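You operate a simulated robot arm through the tools that you are given. There is no shell and no other tool. Be economical: measure what you need, move in short steps, check, and stop when the job is done.

You run a simulated robot arm. Do the job below in one go: nothing can be reset, and whatever is moved stays where it is left.

Task
Put the locking weight from the wooden table on top of the bearing box there. Take the sensor and leave it on top of the spool. Open the tool stand drawer, take the black collar and leave it in the inside of the tool stand drawer, then shut the drawer. Take the rotor from the draining board and put it on the shelf under the small steel bench. Put the shaft stub that says "4" from the top of the packing table on the steel shelf under the spout. Any order will do. Set down upright: rotor, shaft stub.

The check looks at the end state, three seconds after you hand in, the way a careful person would. Anything else that was tipped, shoved, dropped, spilled or broken makes it a failure.

Robot
A 6-joint arm with a two-finger parallel gripper on a trunk, on a base that drives. Base frame: it is fixed to the floor where the robot stands at the start and does not move with it; the origin is under the middle of the robot, x ahead of it, y to its left, z up; the surface under the hand at the start is at about z = 0.8. Readings come in m, rad, newtons and seconds.
With the tool pointing down near the work surface it reaches from about 0.32 to 0.7 m from the robot's upright axis, wherever it stands. Its first joint turns from -2.897 to 2.897 rad. Places, roughly: bearing box [0.25, 0, 0.75]; black collar (6x6x4 cm) [-4.8, 1.4, 0.9]; inside of the tool stand drawer [-2.2, -0.6, 0.7]; locking weight [0.5, 0, 0.75]; rotor [-5, 1.5, 1]; sensor (3x3x4 cm) [0.4, 0, 0.8]; shaft stub [-7, -0.25, 1]; shelf under the small steel bench [-2.7, 1.6, 0.2]; spool (7x7x5 cm) [0.6, 0.5, 0.8]; steel shelf under the spout (30x20 cm) [-5.6, 1.34, 0.54]; tool stand drawer [-2.2, -0.7, 0.7]. Payload 4.1 kg.
The tool frame sits at the grasp point between the pads (the TCP): z along the fingers, y along the line on which they close. The tips reach 0.023 m beyond it. Largest opening 0.094 m; finger width 0.038, thickness 0.01; the body of the gripper, 0.054 by 0.096 m, starts 0.039 m behind the TCP.
Orientation is told as [roll, pitch, yaw] about the base's x, y, z axes, in that order, counted from this pose: with the fingers straight down and closing along the base's y, the tool's x points along the base's -x, its y along +y and its z along -z.

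Tools
- The arm moves only by the tool play_rows. Its argument "rows" is a list of rows, each an object (a shift or turn left out is 0, a gripper value left out holds the last) with "translation": the shift along the tool's x, y, z in units of 200 mm (1.0 is 200 mm), a list of three; "turn": the turn, a rotation vector about the tool's x, y, z in units of 60 degrees (1.0 is 60 degrees), a list of three; "grip": the finger opening in mm, from 0 to 94. In form: [{"translation": [tx, ty, tz], "turn": [rx, ry, rz], "grip": grip}, ...]. A call has 1 to 12 rows; each row is the pose to reach, as a shift and turn from the pose commanded when the call began, along the tool's axes at that moment. A call with a number of a shift or a turn outside -1 to 1 is refused whole. Each row takes 0.2 s and may step no farther than 0.05 m and 0.15 rad from the row before; otherwise, or with a gripper value out of range, the whole call is refused. Where a pose cannot be reached the arm comes as near as it can. A force on the tool above 40 N (or 10 N above the force at the start of the call, whichever is more), or a blocked arm, ends the call early, and 0.2 s more pass. Each finger travels about 0.045 m/s and halts on what it meets, pressing with about 38 N; the grip force reading is that of the motor and also rises with nothing between the fingers. The clock runs only during rows and for 0.2 s after the last one: add rows that repeat a pose to give the fingers time. The reply holds the time, the measured pose of the TCP, the force on the tool along the base axes, the opening and the grip force, in the units named above and with some noise, with the torque about the TCP (base axes, N m) and any sound that the robot's microphone picked up.
- Cameras (640 x 400 px; columns grow to the right, rows downward): "scene" is now at [0.0214, 0.1727, 1.4339]; the picture's right is [0.03, -1.00, 0.00], its down [-0.71, -0.02, -0.70] and it looks along [0.70, 0.02, -0.71] (base axes); focal length 293 px, centre (320, 200). "wrist" rides on the gripper at [0.086, 0.016, -0.074] in the tool frame; the picture's right is [-0.18, 0.98, 0.00], its down [-0.58, -0.11, -0.81] and it looks along [-0.79, -0.15, 0.59] (tool axes); focal length 243 px, centre (320, 200). There is no depth. A picture from a camera that has moved, and an enlarged one, comes with that camera's place and axes in the base frame and with its lens.
- capture(camera): a new picture of that camera. The clock stands still meanwhile.
- move_column(by): slides the trunk up (or, below 0, down) by that many m; the arm and the scene camera ride with it, the base frame stays. It gives what a move gives, with no picture.
- drive_base(legs): drives the robot by 1 to 6 legs, each [ahead, turn to the left] in m and rad, along the robot's own axes; the way and the turn of a leg run together, so that a leg with both is an arc; at most 1.5 m and 3.142 rad a leg. The arm and the cameras ride along, it lands a little off, and it stops where it bumps. It gives what a move gives.
- turn_head(pan, tilt): turns the head with the scene camera to pan (to the left, within 2.705 rad either way) and tilt (down, from -0.506 to 1.204), counted from straight ahead of the robot. It gives what a move gives.
- inspect(camera, box): a new picture of the part [left, top, right, bottom] of that camera's present view, enlarged. The clock stands still meanwhile.
- sign_off(): hands the job in; it is judged then, once.

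Work in short steps. Places have to be worked out from the pictures, the camera data and where the tool is seen: move nearer, look again, correct. Check each grasp and each placing, and mend what went wrong. You have 186 turns and 164 pictures in all, those below and enlarged ones among them. Open the gripper and draw the arm clear of the work before you hand the job in, unless the task says otherwise; then end with one line.

The tools are called after "Request:" by a JSON object that holds its "name" and its "arguments". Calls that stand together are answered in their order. play_rows: Moves the arm, as the interface text tells. Its arguments: {"type":"object","properties":{"rows":{"type":"array"}},"required":["rows"]} The other tools are called the same way: move_column (by) slides the trunk up or down; drive_base (legs) drives the base; turn_head (pan, tilt) turns the head that bears the scene camera; capture (camera) takes a picture; inspect (camera, box) takes an enlarged picture of a part of a camera's view; sign_off () hands the job in.

At the start:

```text
time_s: 0.0
tcp_pos: [0.4557, 0.1651, 1.0197]
ee_rot: [0.001, 0.001, 0.0]
ft_force: [-0.5, 0.1, -0.1]
moment: [-0.01, -0.01, -0.01]
finger_gap: 0.0938
gripper_force: 0.0
trunk travel left (down, up): [-0.4, 0.19]
robot x, y, heading: [-0.0013, -0.0008, -0.002]
head pan, tilt: [0.031, 0.796]
```

scene: 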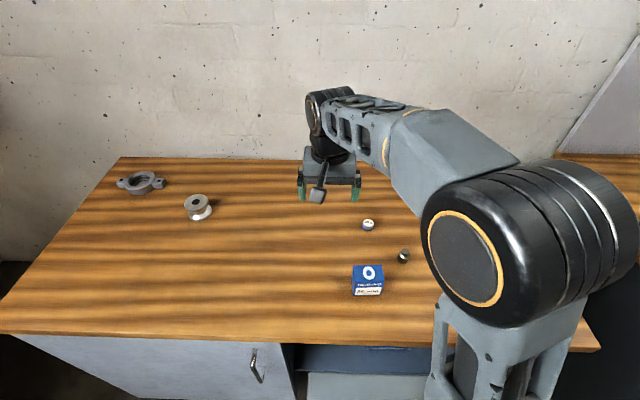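
wrist: 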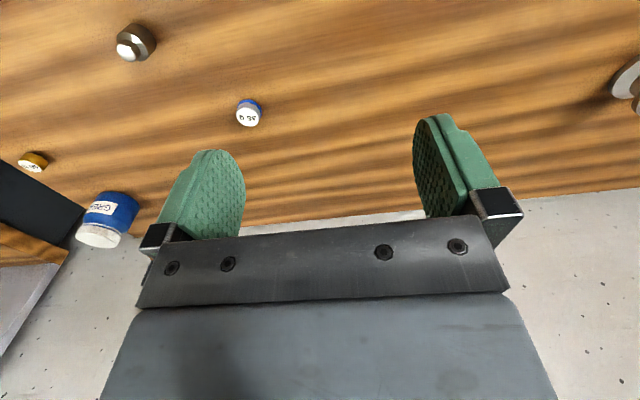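

I start by enlarging the objects on the table to tell them apart.

Request:
{"name": "inspect", "arguments": {"camera": "scene", "box": [330, 200, 450, 310]}}

Request:
{"name": "inspect", "arguments": {"camera": "scene", "box": [100, 150, 240, 240]}}

Request:
{"name": "inspect", "arguments": {"camera": "wrist", "box": [0, 0, 320, 200]}}

```text
3.64 times, centred on (390, 255) of scene
camera zoom: at [0.0214, 0.1727, 1.4339], right [0.03, -1.0, 0.0], down [-0.71, -0.02, -0.7], along [0.7, 0.02, -0.71], focal length 1066 px, centre (66, 0)
```

zoom: 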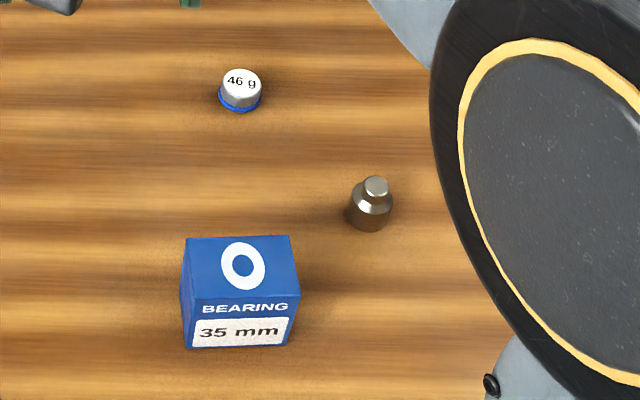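

```text
4.44 times, centred on (170, 195) of scene
camera zoom: at [0.0214, 0.1727, 1.4339], right [0.03, -1.0, 0.0], down [-0.71, -0.02, -0.7], along [0.7, 0.02, -0.71], focal length 1303 px, centre (987, 222)
```

zoom: 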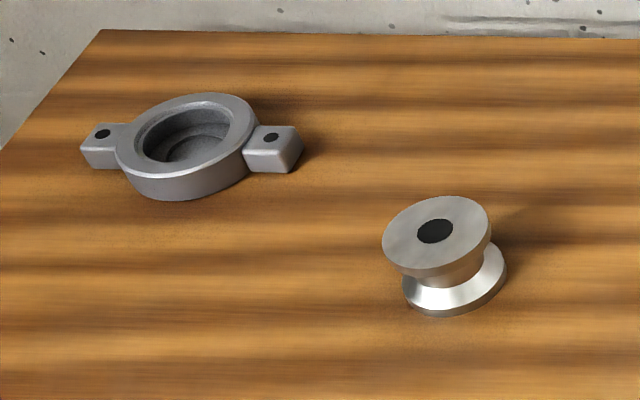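

```text
2.00 times, centred on (160, 100) of wrist
camera zoom: at [0.3703, 0.1832, 1.0939], right [0.18, 0.98, 0.0], down [0.58, -0.11, 0.81], along [0.79, -0.15, -0.59], focal length 485 px, centre (640, 400)
```

zoom: 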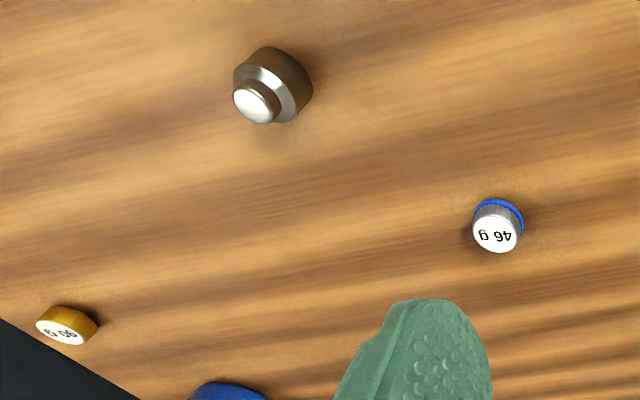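

The knobbed metal piece (3x3x4 cm) must be the sensor and the "46 g" cap a weight. There is another weight, "90 g", to the right, so I look around that side.

Request:
{"name": "turn_head", "arguments": {"pan": -0.8, "tilt": 0.7}}

Request:
{"name": "capture", "arguments": {"camera": "scene"}}

Request:
{"name": "turn_head", "arguments": {"pan": 2.4, "tilt": 0.3}}

Request:
{"name": "capture", "arguments": {"camera": "scene"}}

Request:
{"name": "turn_head", "arguments": {"pan": -2.5, "tilt": 0.3}}

Request:
{"name": "capture", "arguments": {"camera": "scene"}}

```text
time_s: 1.1
tcp_pos: [0.4551, 0.1639, 1.0183]
ee_rot: [0.0, -0.002, 0.0]
ft_force: [0.2, -0.2, 0.6]
moment: [-0.02, 0.0, 0.01]
finger_gap: 0.0941
gripper_force: 0.0
trunk travel left (down, up): [-0.4, 0.19]
robot x, y, heading: [-0.0014, -0.0029, 0.001]
head pan, tilt: [-0.799, 0.7]
```

```text
158 pictures are left
camera scene: at [-0.0001, 0.1093, 1.4419], right [-0.72, -0.7, 0.0], down [-0.45, 0.46, -0.76], along [0.53, -0.55, -0.64], focal length 293 px, centre (320, 200)
```

scene: 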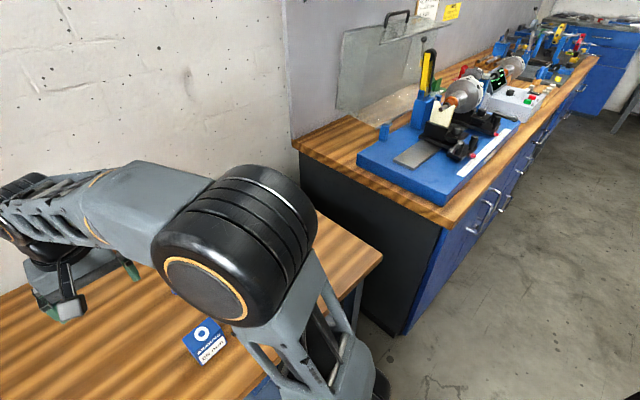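

```text
time_s: 3.9
tcp_pos: [0.4557, 0.1643, 1.0187]
ee_rot: [0.0, 0.0, 0.0]
ft_force: [-0.2, -0.7, 1.2]
moment: [-0.01, 0.0, 0.0]
finger_gap: 0.094
gripper_force: 0.0
trunk travel left (down, up): [-0.4, 0.19]
robot x, y, heading: [0.0015, -0.0002, 0.006]
head pan, tilt: [2.4, 0.3]
```

```text
157 pictures are left
camera scene: at [-0.1282, 0.2332, 1.478], right [0.68, 0.74, 0.0], down [0.22, -0.2, -0.96], along [-0.7, 0.65, -0.3], focal length 293 px, centre (320, 200)
```

scene: 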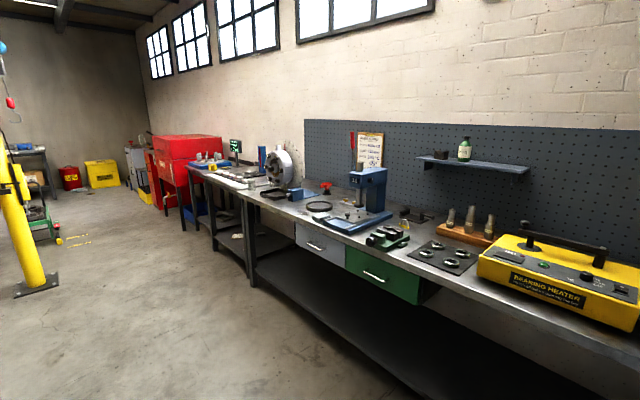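

```text
time_s: 7.8
tcp_pos: [0.4557, 0.1641, 1.019]
ee_rot: [0.0, 0.0, 0.0]
ft_force: [0.1, 0.5, 0.4]
moment: [-0.02, -0.02, 0.01]
finger_gap: 0.0939
gripper_force: 0.0
trunk travel left (down, up): [-0.4, 0.19]
robot x, y, heading: [-0.0027, 0.0047, -0.003]
head pan, tilt: [-2.499, 0.3]
```

```text
156 pictures are left
camera scene: at [-0.1342, 0.1142, 1.478], right [-0.6, 0.8, 0.0], down [0.24, 0.18, -0.96], along [-0.76, -0.57, -0.3], focal length 293 px, centre (320, 200)
```

scene: 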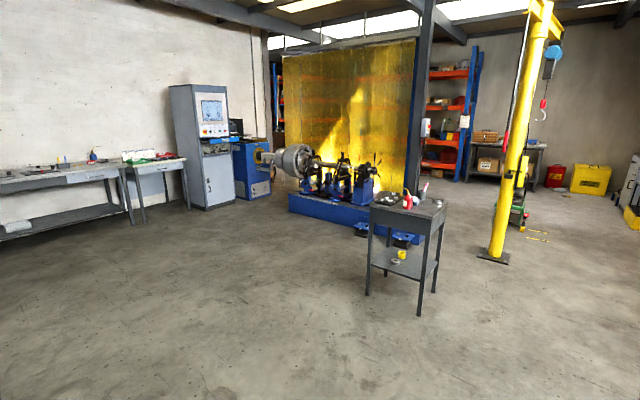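

Triangulating from both cameras: weight top at about (0.543, 0.055, 0.817), sensor at about (0.439, -0.023, top 0.838), box top at about (0.363, 0.075, 0.858). I move above the weight and look again.

Request:
{"name": "play_rows", "arguments": {"rows": [{"translation": [-0.0873, -0.1094, 0.119], "grip": 60}, {"translation": [-0.1746, -0.2188, 0.238]}, {"translation": [-0.262, -0.328, 0.357]}, {"translation": [-0.349, -0.4376, 0.476]}, {"translation": [-0.4365, -0.547, 0.595]}, {"translation": [-0.4365, -0.547, 0.595]}]}}

Request:
{"name": "capture", "arguments": {"camera": "wrist"}}

Request:
{"name": "turn_head", "arguments": {"pan": 0, "tilt": 0.8}}

Request:
{"name": "capture", "arguments": {"camera": "scene"}}

```text
time_s: 9.2
tcp_pos: [0.5433, 0.0546, 0.8982]
ee_rot: [-0.002, 0.0, 0.001]
ft_force: [0.1, 0.5, 0.4]
moment: [-0.05, 0.05, -0.01]
finger_gap: 0.06
gripper_force: 0.0
trunk travel left (down, up): [-0.4, 0.19]
robot x, y, heading: [-0.0003, 0.0001, 0.001]
head pan, tilt: [-2.499, 0.3]
```

```text
155 pictures are left
camera wrist: at [0.4578, 0.074, 0.9748], right [0.18, 0.98, 0.0], down [0.58, -0.11, 0.81], along [0.79, -0.15, -0.59], focal length 243 px, centre (320, 200)
```

wrist: 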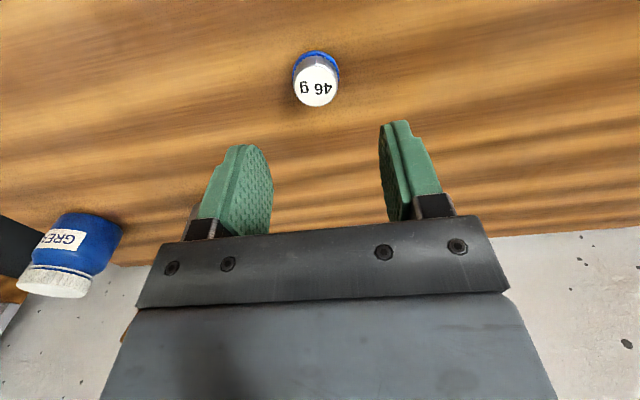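

```text
time_s: 11.4
tcp_pos: [0.5426, 0.0561, 0.9008]
ee_rot: [0.0, 0.002, 0.001]
ft_force: [0.2, -0.4, -0.5]
moment: [-0.02, 0.0, 0.01]
finger_gap: 0.0601
gripper_force: 0.2
trunk travel left (down, up): [-0.4, 0.19]
robot x, y, heading: [0.0018, -0.0011, -0.004]
head pan, tilt: [0.0, 0.799]
```

```text
154 pictures are left
camera scene: at [0.0213, 0.1701, 1.4336], right [0.0, -1.0, 0.0], down [-0.72, 0.0, -0.7], along [0.7, 0.0, -0.72], focal length 293 px, centre (320, 200)
```

scene: 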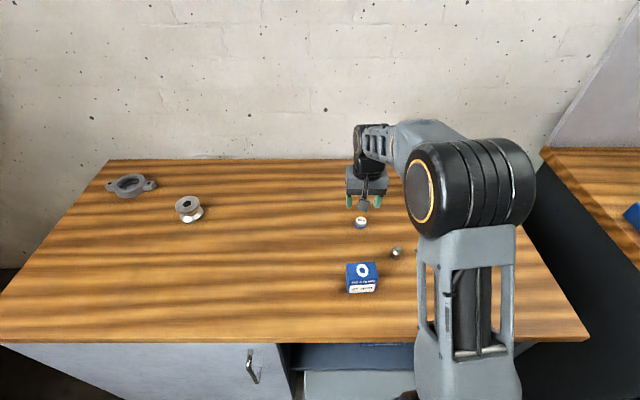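

The weight is right beneath the fingers (0.541, 0.055). I descend to TCP z=0.823 and close.

Request:
{"name": "play_rows", "arguments": {"rows": [{"translation": [0, 0, 0.2]}, {"translation": [0, 0, 0.385]}, {"translation": [0, 0, 0.385]}, {"translation": [0, 0, 0.385], "grip": 20}, {"translation": [0, 0, 0.385], "grip": 20}, {"translation": [0, 0, 0.385], "grip": 20}, {"translation": [0, 0, 0.385], "grip": 20}]}}

Request:
{"name": "capture", "arguments": {"camera": "wrist"}}

```text
time_s: 13.0
tcp_pos: [0.5429, 0.0551, 0.8236]
ee_rot: [-0.001, -0.001, -0.001]
ft_force: [2.1, -2.1, 12.2]
moment: [-0.13, 0.14, 0.03]
finger_gap: 0.0284
gripper_force: 37.7
trunk travel left (down, up): [-0.4, 0.19]
robot x, y, heading: [-0.0025, 0.0006, -0.001]
head pan, tilt: [0.0, 0.799]
```

```text
153 pictures are left
camera wrist: at [0.4572, 0.0734, 0.8976], right [0.18, 0.98, 0.0], down [0.58, -0.11, 0.81], along [0.79, -0.15, -0.59], focal length 243 px, centre (320, 200)
```

wrist: 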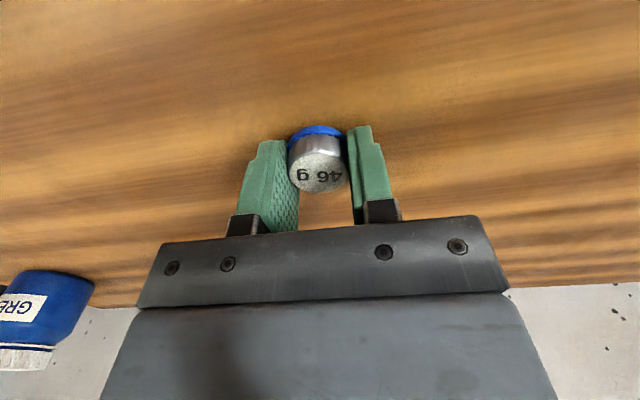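

Gripped at 28 mm. I lift straight up, then move over toward the box and look.

Request:
{"name": "play_rows", "arguments": {"rows": [{"translation": [0, 0, -0.2]}, {"translation": [0, 0, -0.4]}, {"translation": [0, 0, -0.6]}, {"translation": [0, 0, -0.7]}, {"translation": [0.2, 0.025, -0.7]}, {"translation": [0.4, 0.05, -0.7]}, {"translation": [0.6, 0.075, -0.7]}, {"translation": [0.6, 0.075, -0.7]}]}}

Request:
{"name": "capture", "arguments": {"camera": "wrist"}}

Request:
{"name": "inspect", "arguments": {"camera": "scene", "box": [310, 200, 430, 310]}}

```text
time_s: 14.8
tcp_pos: [0.4222, 0.0707, 0.9661]
ee_rot: [0.0, -0.001, -0.001]
ft_force: [0.6, -0.7, 0.2]
moment: [0.01, 0.0, -0.01]
finger_gap: 0.0286
gripper_force: 38.4
trunk travel left (down, up): [-0.4, 0.19]
robot x, y, heading: [-0.0006, -0.0019, 0.008]
head pan, tilt: [0.0, 0.799]
```

```text
152 pictures are left
camera wrist: at [0.3353, 0.0889, 1.0399], right [0.18, 0.98, 0.0], down [0.58, -0.11, 0.81], along [0.79, -0.15, -0.59], focal length 243 px, centre (320, 200)
```

wrist: 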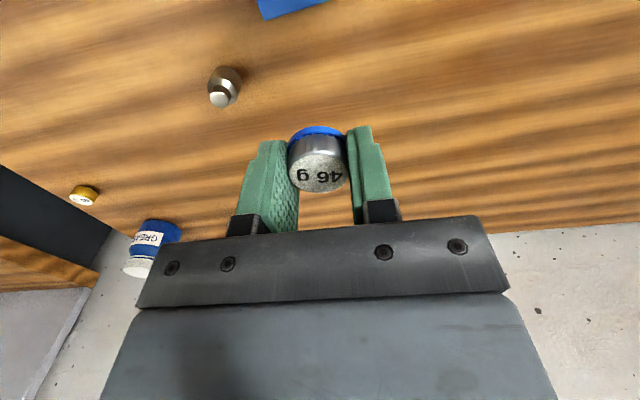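

```text
3.64 times, centred on (370, 255) of scene
camera zoom: at [0.0209, 0.1701, 1.4336], right [0.0, -1.0, 0.0], down [-0.72, 0.0, -0.7], along [0.7, 0.0, -0.72], focal length 1066 px, centre (138, 0)
```

zoom: 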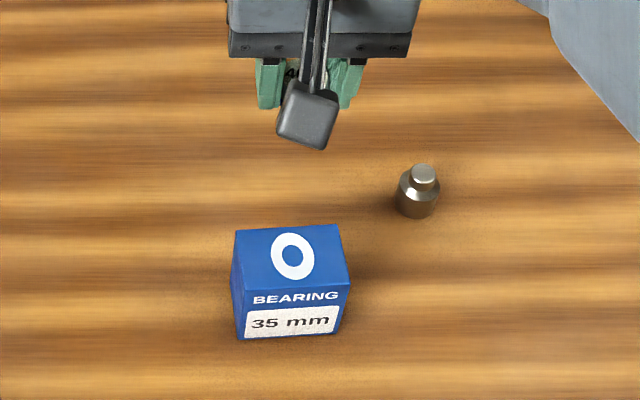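

Box top corners give its centre as (0.361, 0.076), with top z about 0.858. I go above it and down to TCP 0.888, just short of contact.

Request:
{"name": "play_rows", "arguments": {"rows": [{"translation": [0.155, 0.015, 0]}, {"translation": [0.31, 0.03, 0]}, {"translation": [0.31, 0.03, 0.2]}, {"translation": [0.31, 0.03, 0.36]}, {"translation": [0.31, 0.03, 0.375]}, {"translation": [0.31, 0.03, 0.375]}]}}

Request:
{"name": "inspect", "arguments": {"camera": "scene", "box": [310, 200, 430, 310]}}

Request:
{"name": "capture", "arguments": {"camera": "wrist"}}

```text
time_s: 16.2
tcp_pos: [0.3602, 0.0783, 0.8875]
ee_rot: [0.0, 0.0, -0.001]
ft_force: [-0.4, 0.1, -0.9]
moment: [0.01, -0.02, 0.02]
finger_gap: 0.0287
gripper_force: 38.0
trunk travel left (down, up): [-0.4, 0.19]
robot x, y, heading: [0.0024, 0.0027, -0.002]
head pan, tilt: [0.0, 0.799]
```

```text
3.64 times, centred on (370, 255) of scene
camera zoom: at [0.0212, 0.1701, 1.4336], right [0.0, -1.0, 0.0], down [-0.72, 0.0, -0.7], along [0.7, 0.0, -0.72], focal length 1066 px, centre (138, 0)
```

zoom: 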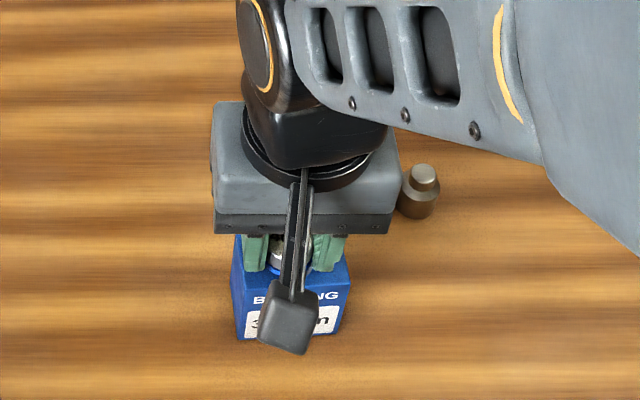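

```text
149 pictures are left
camera wrist: at [0.2749, 0.0961, 0.9632], right [0.18, 0.98, 0.0], down [0.58, -0.11, 0.81], along [0.79, -0.15, -0.59], focal length 243 px, centre (320, 200)
```

wrist: 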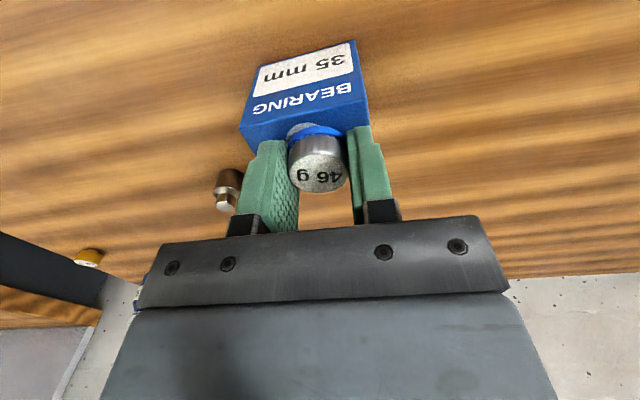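

The weight hovers over the box, well centred. I lower in small steps until contact shows.

Request:
{"name": "play_rows", "arguments": {"rows": [{"translation": [0, 0, 0.01]}, {"translation": [0, 0, 0.015]}, {"translation": [0, 0, 0.02]}, {"translation": [0, 0, 0.02]}]}}

```text
time_s: 17.2
tcp_pos: [0.3595, 0.0784, 0.887]
ee_rot: [0.002, -0.007, -0.001]
ft_force: [0.0, 4.8, 39.3]
moment: [0.04, 0.72, -0.07]
finger_gap: 0.0286
gripper_force: 37.9
trunk travel left (down, up): [-0.4, 0.19]
robot x, y, heading: [-0.0009, 0.0011, 0.0]
head pan, tilt: [0.0, 0.799]
```

Contact at 0.887 already; I back up the 4 mm to relieve the force, check, then open.

Request:
{"name": "play_rows", "arguments": {"rows": [{"translation": [0, 0, -0.016]}, {"translation": [0, 0, -0.016]}]}}

```text
time_s: 17.8
tcp_pos: [0.3607, 0.0776, 0.8852]
ee_rot: [0.001, -0.001, 0.001]
ft_force: [4.4, 4.3, 9.8]
moment: [0.17, -0.21, 0.05]
finger_gap: 0.0283
gripper_force: 38.3
trunk travel left (down, up): [-0.4, 0.19]
robot x, y, heading: [0.0037, -0.0008, -0.004]
head pan, tilt: [0.0, 0.799]
```

Light contact of about 10 N: the weight rests on the box. I open the fingers and then rise.

Request:
{"name": "play_rows", "arguments": {"rows": [{"grip": 50}, {"grip": 50}, {"translation": [0, 0, -0.02]}, {"translation": [0, 0, -0.2]}, {"translation": [0, 0, -0.4]}, {"translation": [0, 0, -0.6]}, {"translation": [-0.2, 0, -0.6]}, {"translation": [-0.4, 0, -0.6]}, {"translation": [-0.4, 0, -0.6]}]}}

Request:
{"name": "inspect", "arguments": {"camera": "scene", "box": [310, 200, 430, 310]}}

Request:
{"name": "inspect", "arguments": {"camera": "scene", "box": [90, 150, 250, 250]}}

```text
time_s: 19.8
tcp_pos: [0.441, 0.0761, 1.0067]
ee_rot: [0.0, 0.0, 0.0]
ft_force: [-0.4, -0.1, 0.5]
moment: [0.01, 0.05, 0.05]
finger_gap: 0.05
gripper_force: 0.1
trunk travel left (down, up): [-0.4, 0.19]
robot x, y, heading: [0.0008, -0.0001, 0.004]
head pan, tilt: [0.0, 0.799]
```

```text
3.64 times, centred on (370, 255) of scene
camera zoom: at [0.0216, 0.1701, 1.4336], right [0.0, -1.0, 0.0], down [-0.72, 0.0, -0.7], along [0.7, 0.0, -0.72], focal length 1066 px, centre (138, 0)
```

zoom: 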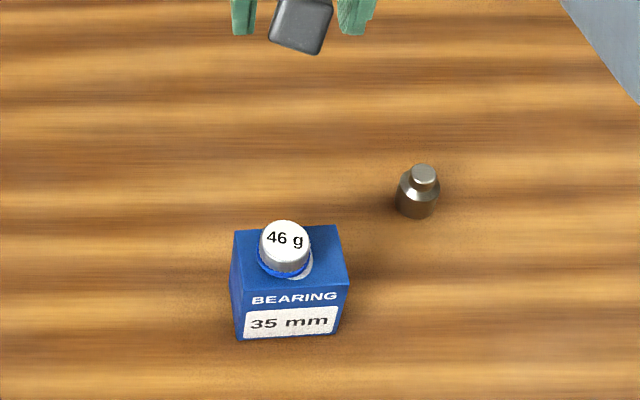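

```text
4.00 times, centred on (170, 200) of scene
camera zoom: at [0.0216, 0.1701, 1.4336], right [0.0, -1.0, 0.0], down [-0.72, 0.0, -0.7], along [0.7, 0.0, -0.72], focal length 1172 px, centre (920, 200)
```

zoom: 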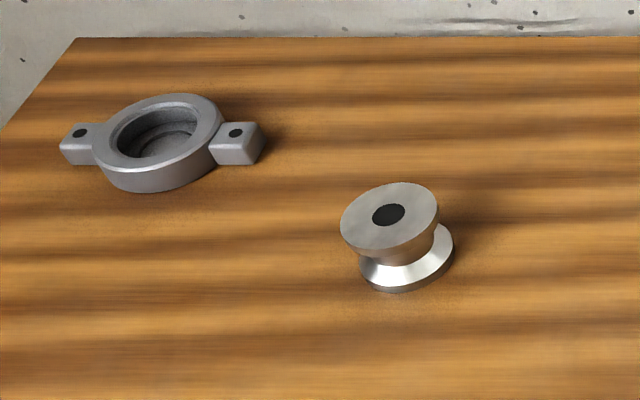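

The weight sits upright on the box. Now the sensor at (0.439, -0.022): I move over it, descend and grip.

Request:
{"name": "play_rows", "arguments": {"rows": [{"translation": [0.01, -0.2, 0.1]}, {"translation": [0.01, -0.4, 0.2]}, {"translation": [0.01, -0.49, 0.4]}, {"translation": [0.01, -0.49, 0.53]}, {"translation": [0.01, -0.49, 0.53]}]}}

Request:
{"name": "capture", "arguments": {"camera": "wrist"}}

```text
time_s: 21.0
tcp_pos: [0.4399, -0.0205, 0.8997]
ee_rot: [0.0, -0.001, 0.0]
ft_force: [-1.0, -0.4, -0.1]
moment: [0.01, -0.02, -0.02]
finger_gap: 0.0501
gripper_force: 0.1
trunk travel left (down, up): [-0.4, 0.19]
robot x, y, heading: [0.0001, 0.0035, -0.003]
head pan, tilt: [0.0, 0.799]
```

```text
146 pictures are left
camera wrist: at [0.3545, -0.0024, 0.9751], right [0.18, 0.98, 0.0], down [0.58, -0.11, 0.81], along [0.79, -0.15, -0.59], focal length 243 px, centre (320, 200)
```

wrist: 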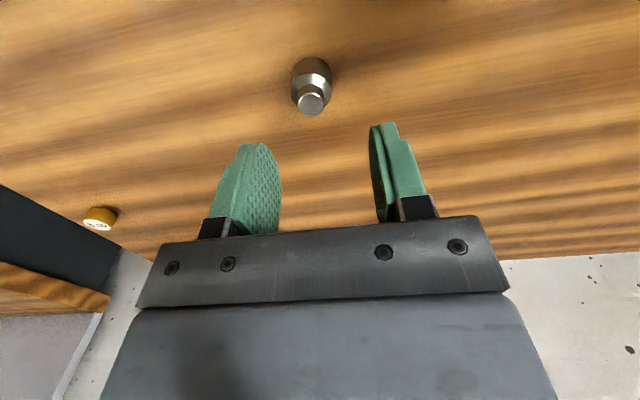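

Aligned within 3 mm. Descend and close.

Request:
{"name": "play_rows", "arguments": {"rows": [{"translation": [0, -0.012, 0.2]}, {"translation": [0, -0.012, 0.365]}, {"translation": [0, -0.012, 0.365]}, {"translation": [0, -0.012, 0.365], "grip": 15}, {"translation": [0, -0.012, 0.365], "grip": 15}, {"translation": [0, -0.012, 0.365], "grip": 15}, {"translation": [0, -0.012, 0.365], "grip": 15}]}}

Request:
{"name": "capture", "arguments": {"camera": "wrist"}}

```text
time_s: 22.6
tcp_pos: [0.4383, -0.0229, 0.8276]
ee_rot: [0.001, 0.0, -0.001]
ft_force: [-0.1, -0.5, -0.5]
moment: [-0.01, -0.02, 0.01]
finger_gap: 0.0265
gripper_force: 38.1
trunk travel left (down, up): [-0.4, 0.19]
robot x, y, heading: [0.0014, -0.0001, 0.001]
head pan, tilt: [0.0, 0.799]
```

```text
145 pictures are left
camera wrist: at [0.3533, -0.005, 0.9023], right [0.18, 0.98, 0.0], down [0.58, -0.11, 0.81], along [0.79, -0.15, -0.59], focal length 243 px, centre (320, 200)
```

wrist: 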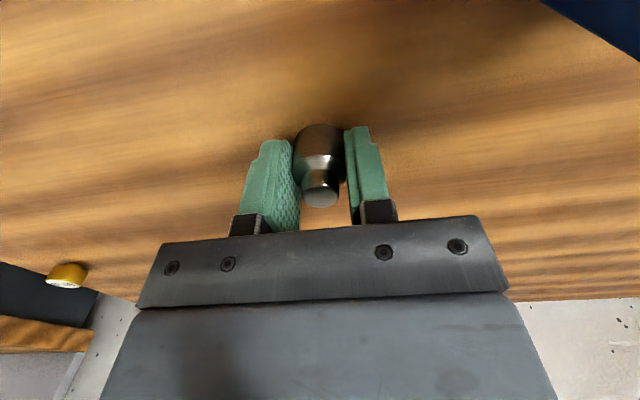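

Held at 26.5 mm. I lift to z≈1.03, then back off a bit, turn left and drive along the table so the spool is in reach.

Request:
{"name": "play_rows", "arguments": {"rows": [{"translation": [0, 0, -0.2]}, {"translation": [0, 0, -0.4]}, {"translation": [0, 0, -0.6]}, {"translation": [0, 0, -0.8]}, {"translation": [0, 0, -1.0]}, {"translation": [0, 0, -1.0]}]}}

Request:
{"name": "drive_base", "arguments": {"legs": [[-0.08, 0], [0, 1.571], [0.35, 0]]}}

Request:
{"name": "turn_head", "arguments": {"pan": -1.3, "tilt": 0.8}}

Request:
{"name": "capture", "arguments": {"camera": "scene"}}

```text
time_s: 24.0
tcp_pos: [0.4387, -0.0246, 1.0288]
ee_rot: [0.001, 0.0, -0.001]
ft_force: [0.9, 0.1, -0.2]
moment: [0.01, 0.02, -0.01]
finger_gap: 0.0266
gripper_force: 38.1
trunk travel left (down, up): [-0.4, 0.19]
robot x, y, heading: [0.001, -0.0025, 0.001]
head pan, tilt: [0.0, 0.799]
```

```text
time_s: 30.8
tcp_pos: [-0.0681, 0.7904, 1.0287]
ee_rot: [-0.001, -0.001, 1.589]
ft_force: [-0.3, -0.6, 0.7]
moment: [-0.03, 0.02, -0.01]
finger_gap: 0.0267
gripper_force: 38.8
trunk travel left (down, up): [-0.4, 0.19]
robot x, y, heading: [-0.0846, 0.3518, 1.59]
head pan, tilt: [0.0, 0.799]
```

```text
time_s: 32.3
tcp_pos: [-0.0697, 0.7898, 1.0293]
ee_rot: [0.0, -0.001, 1.59]
ft_force: [0.8, 0.2, -1.3]
moment: [-0.01, 0.0, 0.0]
finger_gap: 0.0265
gripper_force: 37.5
trunk travel left (down, up): [-0.4, 0.19]
robot x, y, heading: [-0.0875, 0.3483, 1.588]
head pan, tilt: [-1.3, 0.799]
```

```text
144 pictures are left
camera scene: at [-0.1732, 0.3145, 1.4336], right [0.29, -0.96, 0.0], down [-0.69, -0.2, -0.7], along [0.67, 0.2, -0.72], focal length 293 px, centre (320, 200)
```

scene: 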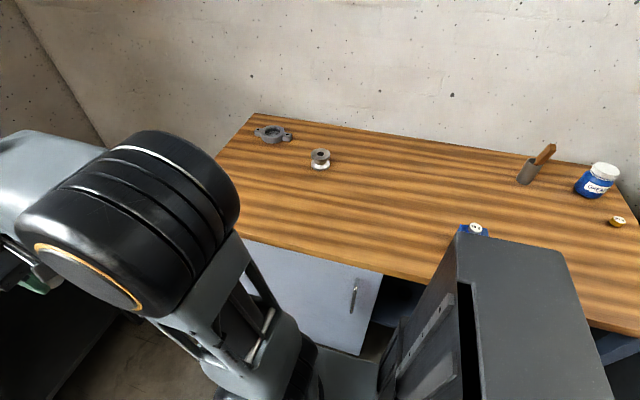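

Distance to the spool is still 0.69 m, so I turn to face it and come 0.09 m closer.

Request:
{"name": "drive_base", "arguments": {"legs": [[0, -1.3], [0.09, 0]]}}

Request:
{"name": "turn_head", "arguments": {"pan": 0, "tilt": 0.7}}

Request:
{"name": "capture", "arguments": {"camera": "scene"}}

Request:
{"name": "capture", "arguments": {"camera": "wrist"}}

```text
time_s: 34.5
tcp_pos: [0.1838, 0.6958, 1.0283]
ee_rot: [0.001, -0.001, 0.962]
ft_force: [0.1, 0.1, -0.5]
moment: [0.01, -0.03, 0.02]
finger_gap: 0.0267
gripper_force: 38.4
trunk travel left (down, up): [-0.4, 0.19]
robot x, y, heading: [-0.0827, 0.3489, 0.966]
head pan, tilt: [-1.3, 0.799]
stopped in leg 1: the robot was blocked; the commanded pose is now the measured one
```

```text
time_s: 36.0
tcp_pos: [0.1844, 0.6965, 1.0283]
ee_rot: [0.0, 0.001, 0.962]
ft_force: [-0.7, 0.0, -1.1]
moment: [0.04, 0.01, -0.03]
finger_gap: 0.0268
gripper_force: 37.6
trunk travel left (down, up): [-0.4, 0.19]
robot x, y, heading: [-0.089, 0.3528, 0.965]
head pan, tilt: [0.0, 0.7]
```

```text
143 pictures are left
camera scene: at [-0.2099, 0.4704, 1.4419], right [0.82, -0.57, 0.0], down [-0.37, -0.53, -0.76], along [0.44, 0.63, -0.64], focal length 293 px, centre (320, 200)
```

scene: 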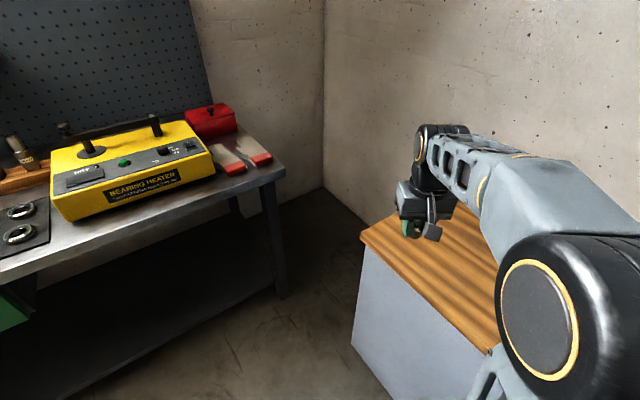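

```text
142 pictures are left
camera wrist: at [0.1222, 0.6376, 1.103], right [-0.7, 0.71, 0.0], down [0.42, 0.41, 0.81], along [0.58, 0.56, -0.59], focal length 243 px, centre (320, 200)
```

wrist: 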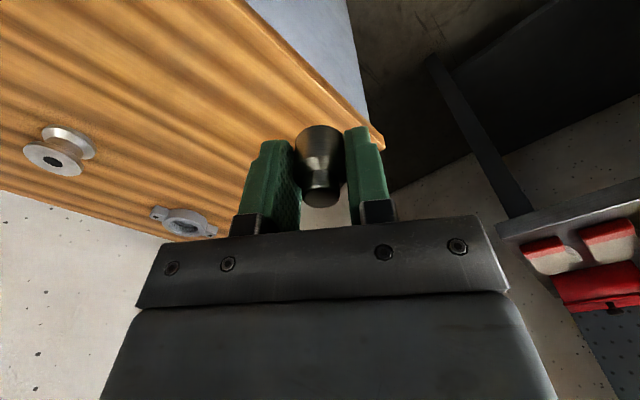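

The base corner touched the cupboard when turning. Instead I turn back parallel to the table and advance so the spool is square beside the axis (0.66 m).

Request:
{"name": "drive_base", "arguments": {"legs": [[0, 0.606], [0.14, 0]]}}

Request:
{"name": "turn_head", "arguments": {"pan": -1.3, "tilt": 0.8}}

Request:
{"name": "capture", "arguments": {"camera": "scene"}}

Request:
{"name": "inspect", "arguments": {"camera": "scene", "box": [300, 90, 620, 290]}}

```text
time_s: 38.9
tcp_pos: [-0.0595, 0.9329, 1.0289]
ee_rot: [0.0, -0.002, 1.562]
ft_force: [-0.3, -0.5, -1.2]
moment: [-0.01, 0.0, 0.03]
finger_gap: 0.0266
gripper_force: 37.8
trunk travel left (down, up): [-0.4, 0.19]
robot x, y, heading: [-0.0873, 0.4896, 1.566]
head pan, tilt: [0.0, 0.7]
```

```text
time_s: 40.4
tcp_pos: [-0.0586, 0.9314, 1.0288]
ee_rot: [0.001, 0.002, 1.562]
ft_force: [0.8, 1.5, 0.4]
moment: [0.0, 0.02, -0.02]
finger_gap: 0.0264
gripper_force: 38.2
trunk travel left (down, up): [-0.4, 0.19]
robot x, y, heading: [-0.0884, 0.4949, 1.571]
head pan, tilt: [-1.3, 0.799]
```

```text
141 pictures are left
camera scene: at [-0.1754, 0.4581, 1.4337], right [0.26, -0.96, 0.0], down [-0.69, -0.19, -0.7], along [0.67, 0.18, -0.72], focal length 293 px, centre (320, 200)
```

scene: 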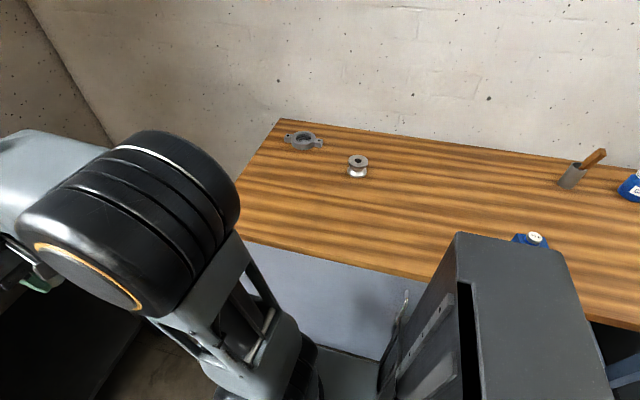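

```text
2.00 times, centred on (460, 190) of scene
camera zoom: at [-0.1754, 0.4581, 1.4337], right [0.26, -0.96, 0.0], down [-0.69, -0.19, -0.7], along [0.67, 0.18, -0.72], focal length 586 px, centre (40, 220)
```

zoom: 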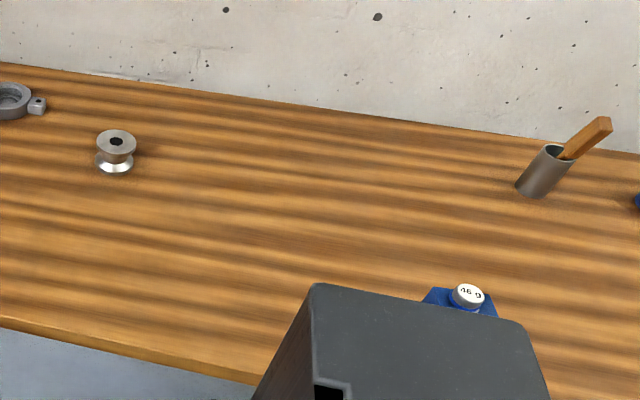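

The spool's top centre is confirmed at (0.569, 0.532, 0.85). I swing the arm toward it in quarters, turning the tool along the way.

Request:
{"name": "play_rows", "arguments": {"rows": [{"translation": [0.123, -0.197, 0], "turn": [0, 0, 0.093]}, {"translation": [0.246, -0.395, 0], "turn": [0, 0, 0.186]}, {"translation": [0.37, -0.592, 0], "turn": [0, 0, 0.279]}, {"translation": [0.493, -0.79, 0], "turn": [0, 0, 0.3725]}, {"translation": [0.493, -0.79, 0], "turn": [0, 0, 0.3725]}]}}

```text
time_s: 41.6
tcp_pos: [0.0963, 0.8295, 1.0239]
ee_rot: [0.0, -0.001, 1.17]
ft_force: [0.3, 0.2, -1.2]
moment: [0.0, 0.02, -0.02]
finger_gap: 0.0264
gripper_force: 38.2
trunk travel left (down, up): [-0.4, 0.19]
robot x, y, heading: [-0.0885, 0.4952, 1.568]
head pan, tilt: [-1.3, 0.799]
```

Works as expected; next part of the swing.

Request:
{"name": "play_rows", "arguments": {"rows": [{"translation": [0.037, -0.23, 0], "turn": [0, 0, 0.093]}, {"translation": [0.074, -0.46, 0], "turn": [0, 0, 0.186]}, {"translation": [0.111, -0.69, 0], "turn": [0, 0, 0.279]}, {"translation": [0.148, -0.92, 0], "turn": [0, 0, 0.3725]}, {"translation": [0.148, -0.92, 0], "turn": [0, 0, 0.3725]}]}}

```text
time_s: 42.8
tcp_pos: [0.2571, 0.732, 1.0262]
ee_rot: [0.0, 0.0, 0.782]
ft_force: [0.5, 0.1, -0.5]
moment: [-0.02, 0.01, -0.01]
finger_gap: 0.0266
gripper_force: 38.2
trunk travel left (down, up): [-0.4, 0.19]
robot x, y, heading: [-0.0843, 0.4947, 1.568]
head pan, tilt: [-1.3, 0.799]
```

Third part of the swing.

Request:
{"name": "play_rows", "arguments": {"rows": [{"translation": [-0.05, -0.226, 0], "turn": [0, 0, 0.093]}, {"translation": [-0.1, -0.452, 0], "turn": [0, 0, 0.186]}, {"translation": [-0.15, -0.679, 0], "turn": [0, 0, 0.279]}, {"translation": [-0.2, -0.905, 0], "turn": [0, 0, 0.3725]}, {"translation": [-0.2, -0.905, 0], "turn": [0, 0, 0.3725]}]}}

Request:
{"name": "capture", "arguments": {"camera": "wrist"}}

```text
time_s: 44.0
tcp_pos: [0.4136, 0.6304, 1.0271]
ee_rot: [0.0, 0.0, 0.391]
ft_force: [0.3, 0.3, -1.6]
moment: [-0.01, 0.05, 0.01]
finger_gap: 0.0264
gripper_force: 38.7
trunk travel left (down, up): [-0.4, 0.19]
robot x, y, heading: [-0.0888, 0.4928, 1.569]
head pan, tilt: [-1.3, 0.799]
```

```text
139 pictures are left
camera wrist: at [0.3295, 0.6155, 1.1021], right [-0.2, 0.98, 0.0], down [0.58, 0.12, 0.81], along [0.79, 0.16, -0.59], focal length 243 px, centre (320, 200)
```

wrist: 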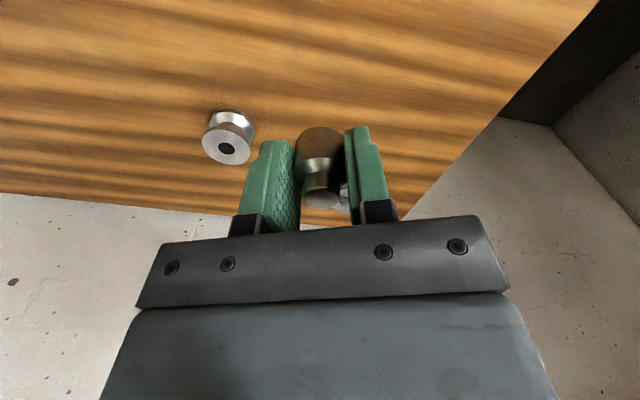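

Wrist view puts the spool top at (0.573, 0.535). I go above it, lowering to 0.92.

Request:
{"name": "play_rows", "arguments": {"rows": [{"translation": [-0.11, -0.149, 0.08]}, {"translation": [-0.22, -0.298, 0.16]}, {"translation": [-0.33, -0.447, 0.26]}, {"translation": [-0.44, -0.596, 0.36]}, {"translation": [-0.55, -0.745, 0.46]}, {"translation": [-0.55, -0.745, 0.535]}, {"translation": [-0.55, -0.745, 0.535]}]}}

Request:
{"name": "capture", "arguments": {"camera": "wrist"}}

Request:
{"name": "inspect", "arguments": {"camera": "scene", "box": [280, 100, 440, 200]}}

```text
time_s: 45.6
tcp_pos: [0.5539, 0.5379, 0.9161]
ee_rot: [0.001, 0.0, 0.393]
ft_force: [0.2, 0.5, -0.6]
moment: [0.05, -0.04, -0.03]
finger_gap: 0.0266
gripper_force: 38.0
out of reach, approached as far as the arm can: row 5, 6, 7
trunk travel left (down, up): [-0.4, 0.19]
robot x, y, heading: [-0.087, 0.4903, 1.569]
head pan, tilt: [-1.3, 0.799]
```

```text
138 pictures are left
camera wrist: at [0.4693, 0.5209, 0.9917], right [-0.21, 0.98, 0.0], down [0.58, 0.12, 0.81], along [0.79, 0.17, -0.59], focal length 243 px, centre (320, 200)
```

wrist: 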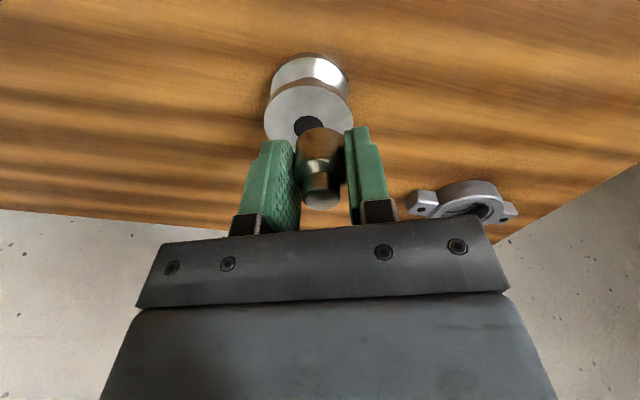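

```text
4.00 times, centred on (360, 150) of scene
camera zoom: at [-0.175, 0.458, 1.4337], right [0.26, -0.96, 0.0], down [-0.69, -0.19, -0.7], along [0.67, 0.18, -0.72], focal length 1172 px, centre (160, 400)
```

zoom: 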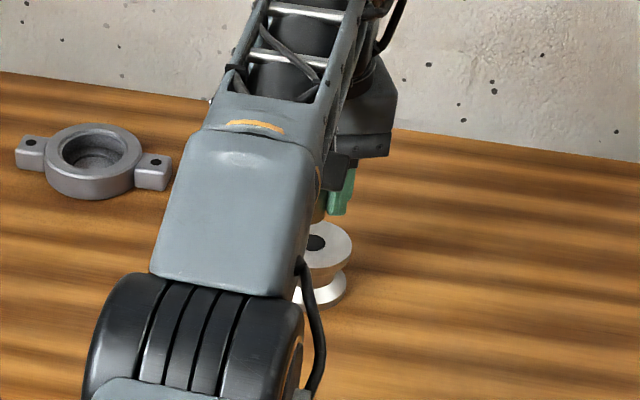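

The arm fell short at 0.64 m out, likely limited by height. I raise the trunk by 0.12 so that the arm works lower relative to its shoulder.

Request:
{"name": "move_column", "arguments": {"by": 0.12}}

Request:
{"name": "play_rows", "arguments": {"rows": [{"translation": [0, 0, 0.1]}, {"translation": [0, 0, 0.2]}, {"translation": [0, 0, 0.2]}]}}

```text
time_s: 47.1
tcp_pos: [0.5556, 0.5382, 1.0376]
ee_rot: [0.0, -0.001, 0.391]
ft_force: [0.2, -0.4, -0.4]
moment: [-0.01, 0.02, -0.01]
finger_gap: 0.0265
gripper_force: 37.4
trunk travel left (down, up): [-0.52, 0.07]
robot x, y, heading: [-0.089, 0.4936, 1.568]
head pan, tilt: [-1.3, 0.799]
```

```text
time_s: 47.9
tcp_pos: [0.5575, 0.5362, 0.9969]
ee_rot: [-0.001, 0.002, 0.393]
ft_force: [1.2, 0.2, -0.5]
moment: [0.03, 0.0, -0.01]
finger_gap: 0.0267
gripper_force: 38.1
trunk travel left (down, up): [-0.52, 0.07]
robot x, y, heading: [-0.0862, 0.4896, 1.566]
head pan, tilt: [-1.3, 0.799]
```

It obeyed. Now I shift the last 17 mm outward and lower to 0.90.

Request:
{"name": "play_rows", "arguments": {"rows": [{"translation": [-0.05, -0.025, 0.2]}, {"translation": [-0.078, -0.04, 0.4]}, {"translation": [-0.078, -0.04, 0.485]}, {"translation": [-0.078, -0.04, 0.485]}]}}

Request:
{"name": "capture", "arguments": {"camera": "wrist"}}

Request:
{"name": "inspect", "arguments": {"camera": "scene", "box": [280, 120, 440, 220]}}

```text
time_s: 48.9
tcp_pos: [0.5651, 0.5366, 0.8993]
ee_rot: [0.0, 0.001, 0.392]
ft_force: [0.2, -0.4, -1.2]
moment: [0.0, 0.04, 0.01]
finger_gap: 0.0266
gripper_force: 37.7
out of reach, approached as far as the arm can: row 1, 2, 3, 4
trunk travel left (down, up): [-0.52, 0.07]
robot x, y, heading: [-0.0859, 0.4925, 1.566]
head pan, tilt: [-1.3, 0.799]
```

```text
136 pictures are left
camera wrist: at [0.4797, 0.5202, 0.9741], right [-0.21, 0.98, 0.0], down [0.58, 0.12, 0.81], along [0.79, 0.17, -0.59], focal length 243 px, centre (320, 200)
```

wrist: 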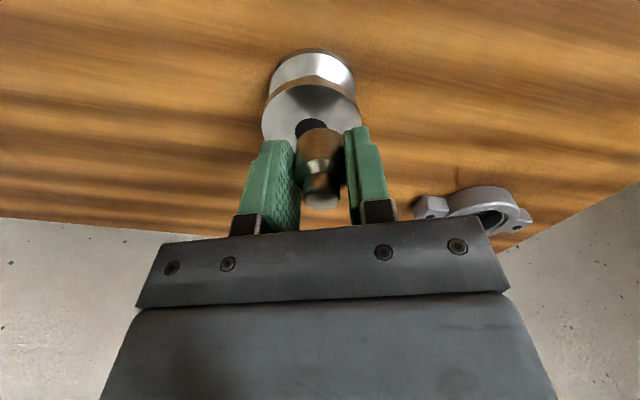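

```text
4.00 times, centred on (360, 170) of scene
camera zoom: at [-0.1751, 0.458, 1.5537], right [0.26, -0.96, 0.0], down [-0.69, -0.19, -0.7], along [0.67, 0.18, -0.72], focal length 1172 px, centre (160, 320)
```

zoom: 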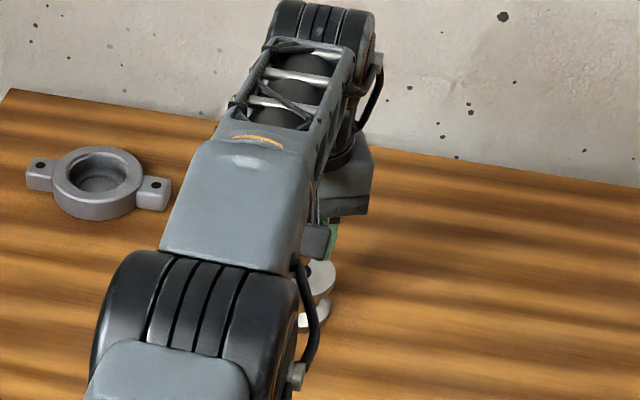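

The sensor is within 9 mm of the spool's centre, which is fine on a 6.6 cm top. I lower to just above contact, asking for a bit more reach.

Request:
{"name": "play_rows", "arguments": {"rows": [{"translation": [-0.02, -0.01, 0.05]}, {"translation": [-0.03, -0.015, 0.085]}, {"translation": [-0.03, -0.015, 0.085]}]}}

Request:
{"name": "inspect", "arguments": {"camera": "wrist", "box": [220, 40, 420, 220]}}

```text
time_s: 49.7
tcp_pos: [0.5647, 0.5346, 0.8836]
ee_rot: [0.0, -0.001, 0.391]
ft_force: [0.4, -0.1, -1.3]
moment: [0.0, 0.03, -0.02]
finger_gap: 0.0263
gripper_force: 38.1
out of reach, approached as far as the arm can: row 1, 2, 3
trunk travel left (down, up): [-0.52, 0.07]
robot x, y, heading: [-0.0883, 0.4941, 1.569]
head pan, tilt: [-1.3, 0.799]
```

```text
2.22 times, centred on (320, 130) of wrist
camera zoom: at [0.4784, 0.5193, 0.9579], right [-0.21, 0.98, 0.0], down [0.58, 0.12, 0.81], along [0.79, 0.17, -0.59], focal length 539 px, centre (320, 356)
```

zoom: 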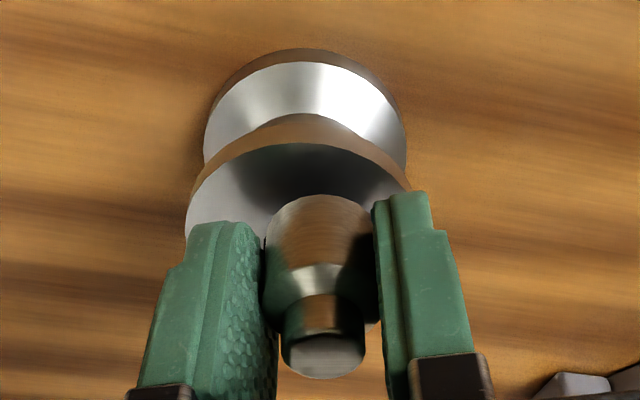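

The sensor is roughly 4–6 mm off toward +y; I correct that while lowering to close to contact.

Request:
{"name": "play_rows", "arguments": {"rows": [{"translation": [0.008, -0.022, 0.0]}, {"translation": [0.008, -0.022, 0.02]}, {"translation": [0.008, -0.022, 0.025]}, {"translation": [0.008, -0.022, 0.025]}]}}

```text
time_s: 50.7
tcp_pos: [0.5635, 0.5299, 0.8777]
ee_rot: [0.0, -0.001, 0.393]
ft_force: [0.0, -0.6, 0.3]
moment: [-0.04, 0.01, 0.02]
finger_gap: 0.0264
gripper_force: 38.5
trunk travel left (down, up): [-0.52, 0.07]
robot x, y, heading: [-0.0858, 0.4903, 1.571]
head pan, tilt: [-1.3, 0.799]
```

No contact yet at 0.878; I go on in 1 mm steps.

Request:
{"name": "play_rows", "arguments": {"rows": [{"translation": [0, 0, 0.005]}, {"translation": [0, 0, 0.01]}, {"translation": [0, 0, 0.01]}]}}

Request:
{"name": "inspect", "arguments": {"camera": "wrist", "box": [220, 40, 420, 220]}}

```text
time_s: 51.5
tcp_pos: [0.5642, 0.5316, 0.8751]
ee_rot: [-0.001, 0.0, 0.392]
ft_force: [-0.4, 0.3, -0.3]
moment: [0.0, 0.0, 0.0]
finger_gap: 0.0265
gripper_force: 38.2
trunk travel left (down, up): [-0.52, 0.07]
robot x, y, heading: [-0.085, 0.4924, 1.566]
head pan, tilt: [-1.3, 0.799]
```

```text
2.22 times, centred on (320, 130) of wrist
camera zoom: at [0.4785, 0.5147, 0.9504], right [-0.21, 0.98, 0.0], down [0.58, 0.12, 0.81], along [0.79, 0.17, -0.59], focal length 539 px, centre (320, 356)
```

zoom: 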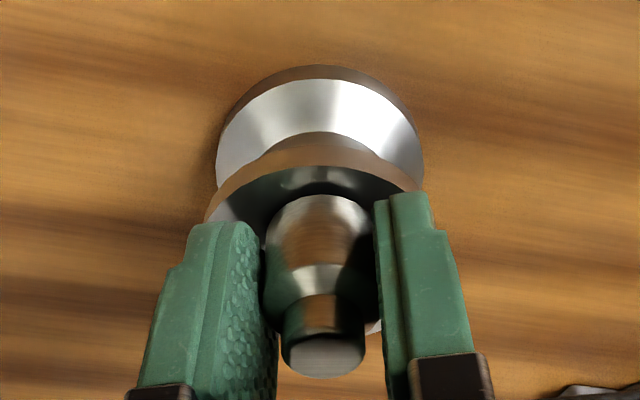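

Laterally centred now. Continue lowering in 1 mm steps.

Request:
{"name": "play_rows", "arguments": {"rows": [{"translation": [0, 0, 0.005]}, {"translation": [0, 0, 0.01]}, {"translation": [0, 0, 0.01]}]}}

```text
time_s: 52.3
tcp_pos: [0.5631, 0.5297, 0.8751]
ee_rot: [0.0, -0.002, 0.391]
ft_force: [0.0, 1.1, -0.9]
moment: [0.04, -0.02, 0.0]
finger_gap: 0.0265
gripper_force: 37.8
trunk travel left (down, up): [-0.52, 0.07]
robot x, y, heading: [-0.0858, 0.4918, 1.567]
head pan, tilt: [-1.3, 0.799]
```

Still no contact; two more small steps.

Request:
{"name": "play_rows", "arguments": {"rows": [{"translation": [0, 0, 0.005]}, {"translation": [0, 0, 0.01]}, {"translation": [0, 0, 0.01]}]}}

```text
time_s: 53.1
tcp_pos: [0.5633, 0.5309, 0.8725]
ee_rot: [-0.002, -0.003, 0.393]
ft_force: [0.8, 0.4, 9.2]
moment: [0.11, 0.0, 0.0]
finger_gap: 0.0268
gripper_force: 38.2
trunk travel left (down, up): [-0.52, 0.07]
robot x, y, heading: [-0.0863, 0.4898, 1.567]
head pan, tilt: [-1.3, 0.799]
```

Contact (9 N). I release and rise straight up.

Request:
{"name": "play_rows", "arguments": {"rows": [{"grip": 50}, {"grip": 50}, {"grip": 50}, {"translation": [0, 0, -0.1]}, {"translation": [0, 0, -0.3]}, {"translation": [0, 0, -0.5]}, {"translation": [0, 0, -0.7]}, {"translation": [0, 0, -0.7]}]}}

Request:
{"name": "capture", "arguments": {"camera": "wrist"}}

```text
time_s: 54.9
tcp_pos: [0.557, 0.5286, 1.0105]
ee_rot: [0.0, 0.0, 0.39]
ft_force: [-0.2, 0.3, 0.4]
moment: [0.01, -0.03, -0.02]
finger_gap: 0.0499
gripper_force: 0.1
out of reach, approached as far as the arm can: row 7, 8
trunk travel left (down, up): [-0.52, 0.07]
robot x, y, heading: [-0.0867, 0.4911, 1.569]
head pan, tilt: [-1.3, 0.799]
```

```text
132 pictures are left
camera wrist: at [0.4711, 0.513, 1.0854], right [-0.21, 0.98, 0.0], down [0.58, 0.12, 0.81], along [0.79, 0.17, -0.59], focal length 243 px, centre (320, 200)
```

wrist: 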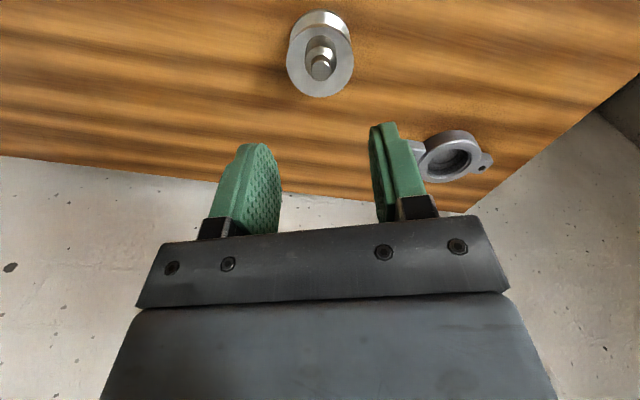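

The sensor stands well on the spool. Now I swing the arm back to the robot's front in quarters, for driving.

Request:
{"name": "play_rows", "arguments": {"rows": [{"translation": [0.13, 0.189, 0], "turn": [0, 0, -0.07]}, {"translation": [0.26, 0.378, 0], "turn": [0, 0, -0.14]}, {"translation": [0.39, 0.566, 0], "turn": [0, 0, -0.21]}, {"translation": [0.52, 0.755, 0], "turn": [0, 0, -0.282]}, {"translation": [0.52, 0.755, 0], "turn": [0, 0, -0.282]}]}}

```text
time_s: 56.1
tcp_pos: [0.5501, 0.5725, 1.0323]
ee_rot: [0.001, 0.005, 0.533]
ft_force: [-0.7, 0.2, -1.5]
moment: [0.01, -0.01, 0.02]
finger_gap: 0.0504
gripper_force: 0.1
out of reach, approached as far as the arm can: row 1, 2, 3, 4, 5
trunk travel left (down, up): [-0.52, 0.07]
robot x, y, heading: [-0.0849, 0.4931, 1.565]
head pan, tilt: [-1.3, 0.799]
```

It barely retracted. I try a straight pull-back toward the robot's axis.

Request:
{"name": "play_rows", "arguments": {"rows": [{"translation": [0.15, 0.08, 0.1]}, {"translation": [0.3, 0.16, 0.1]}, {"translation": [0.45, 0.24, 0.1]}, {"translation": [0.45, 0.24, 0.1]}]}}

```text
time_s: 57.1
tcp_pos: [0.5521, 0.5731, 1.0275]
ee_rot: [0.002, 0.005, 0.534]
ft_force: [-0.6, -0.3, -0.2]
moment: [0.03, -0.03, 0.02]
finger_gap: 0.0498
gripper_force: 0.0
out of reach, approached as far as the arm can: row 1, 2, 3, 4
trunk travel left (down, up): [-0.52, 0.07]
robot x, y, heading: [-0.0855, 0.4906, 1.569]
head pan, tilt: [-1.3, 0.799]
```

Stuck near full stretch. Going down had worked before, so I lower 6 cm (still above the sensor's top at 0.89).

Request:
{"name": "play_rows", "arguments": {"rows": [{"translation": [0, 0, 0.1]}, {"translation": [0, 0, 0.2]}, {"translation": [0, 0, 0.3]}, {"translation": [0, 0, 0.3]}]}}

```text
time_s: 58.1
tcp_pos: [0.5605, 0.5735, 0.968]
ee_rot: [0.001, 0.006, 0.536]
ft_force: [-0.1, -0.8, 0.8]
moment: [-0.02, 0.02, -0.02]
finger_gap: 0.0502
gripper_force: 0.0
out of reach, approached as far as the arm can: row 1, 2, 3, 4
trunk travel left (down, up): [-0.52, 0.07]
robot x, y, heading: [-0.0837, 0.4929, 1.561]
head pan, tilt: [-1.3, 0.799]
```

The elbow seems stuck in a straight pose. I slide tangentially away from the spool first, then I can go lower where the arm bends again.

Request:
{"name": "play_rows", "arguments": {"rows": [{"translation": [-0.05, 0.14, 0]}, {"translation": [-0.1, 0.28, 0]}, {"translation": [-0.1, 0.35, 0.1]}, {"translation": [-0.1, 0.35, 0.2]}, {"translation": [-0.1, 0.35, 0.2]}]}}

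```text
time_s: 59.3
tcp_pos: [0.5552, 0.6468, 0.9277]
ee_rot: [0.001, 0.004, 0.532]
ft_force: [0.2, 0.1, 0.2]
moment: [-0.03, 0.03, 0.03]
finger_gap: 0.0503
gripper_force: 0.0
out of reach, approached as far as the arm can: row 1, 2, 3, 4, 5
trunk travel left (down, up): [-0.52, 0.07]
robot x, y, heading: [-0.0903, 0.4933, 1.565]
head pan, tilt: [-1.3, 0.799]
```

Clear of the spool; I descend 6 cm with a slight pull-back.

Request:
{"name": "play_rows", "arguments": {"rows": [{"translation": [0.03, 0, 0.1]}, {"translation": [0.06, 0, 0.2]}, {"translation": [0.1, 0, 0.3]}, {"translation": [0.2, 0, 0.3]}, {"translation": [0.3, 0, 0.3]}, {"translation": [0.3, 0, 0.3]}]}}

```text
time_s: 60.7
tcp_pos: [0.5563, 0.6327, 0.8656]
ee_rot: [0.004, 0.005, 0.534]
ft_force: [-0.4, 0.4, -0.3]
moment: [0.0, -0.02, 0.02]
finger_gap: 0.0501
gripper_force: 0.1
out of reach, approached as far as the arm can: row 1, 2, 3, 4, 5, 6
trunk travel left (down, up): [-0.52, 0.07]
robot x, y, heading: [-0.0868, 0.4945, 1.563]
head pan, tilt: [-1.3, 0.799]
```

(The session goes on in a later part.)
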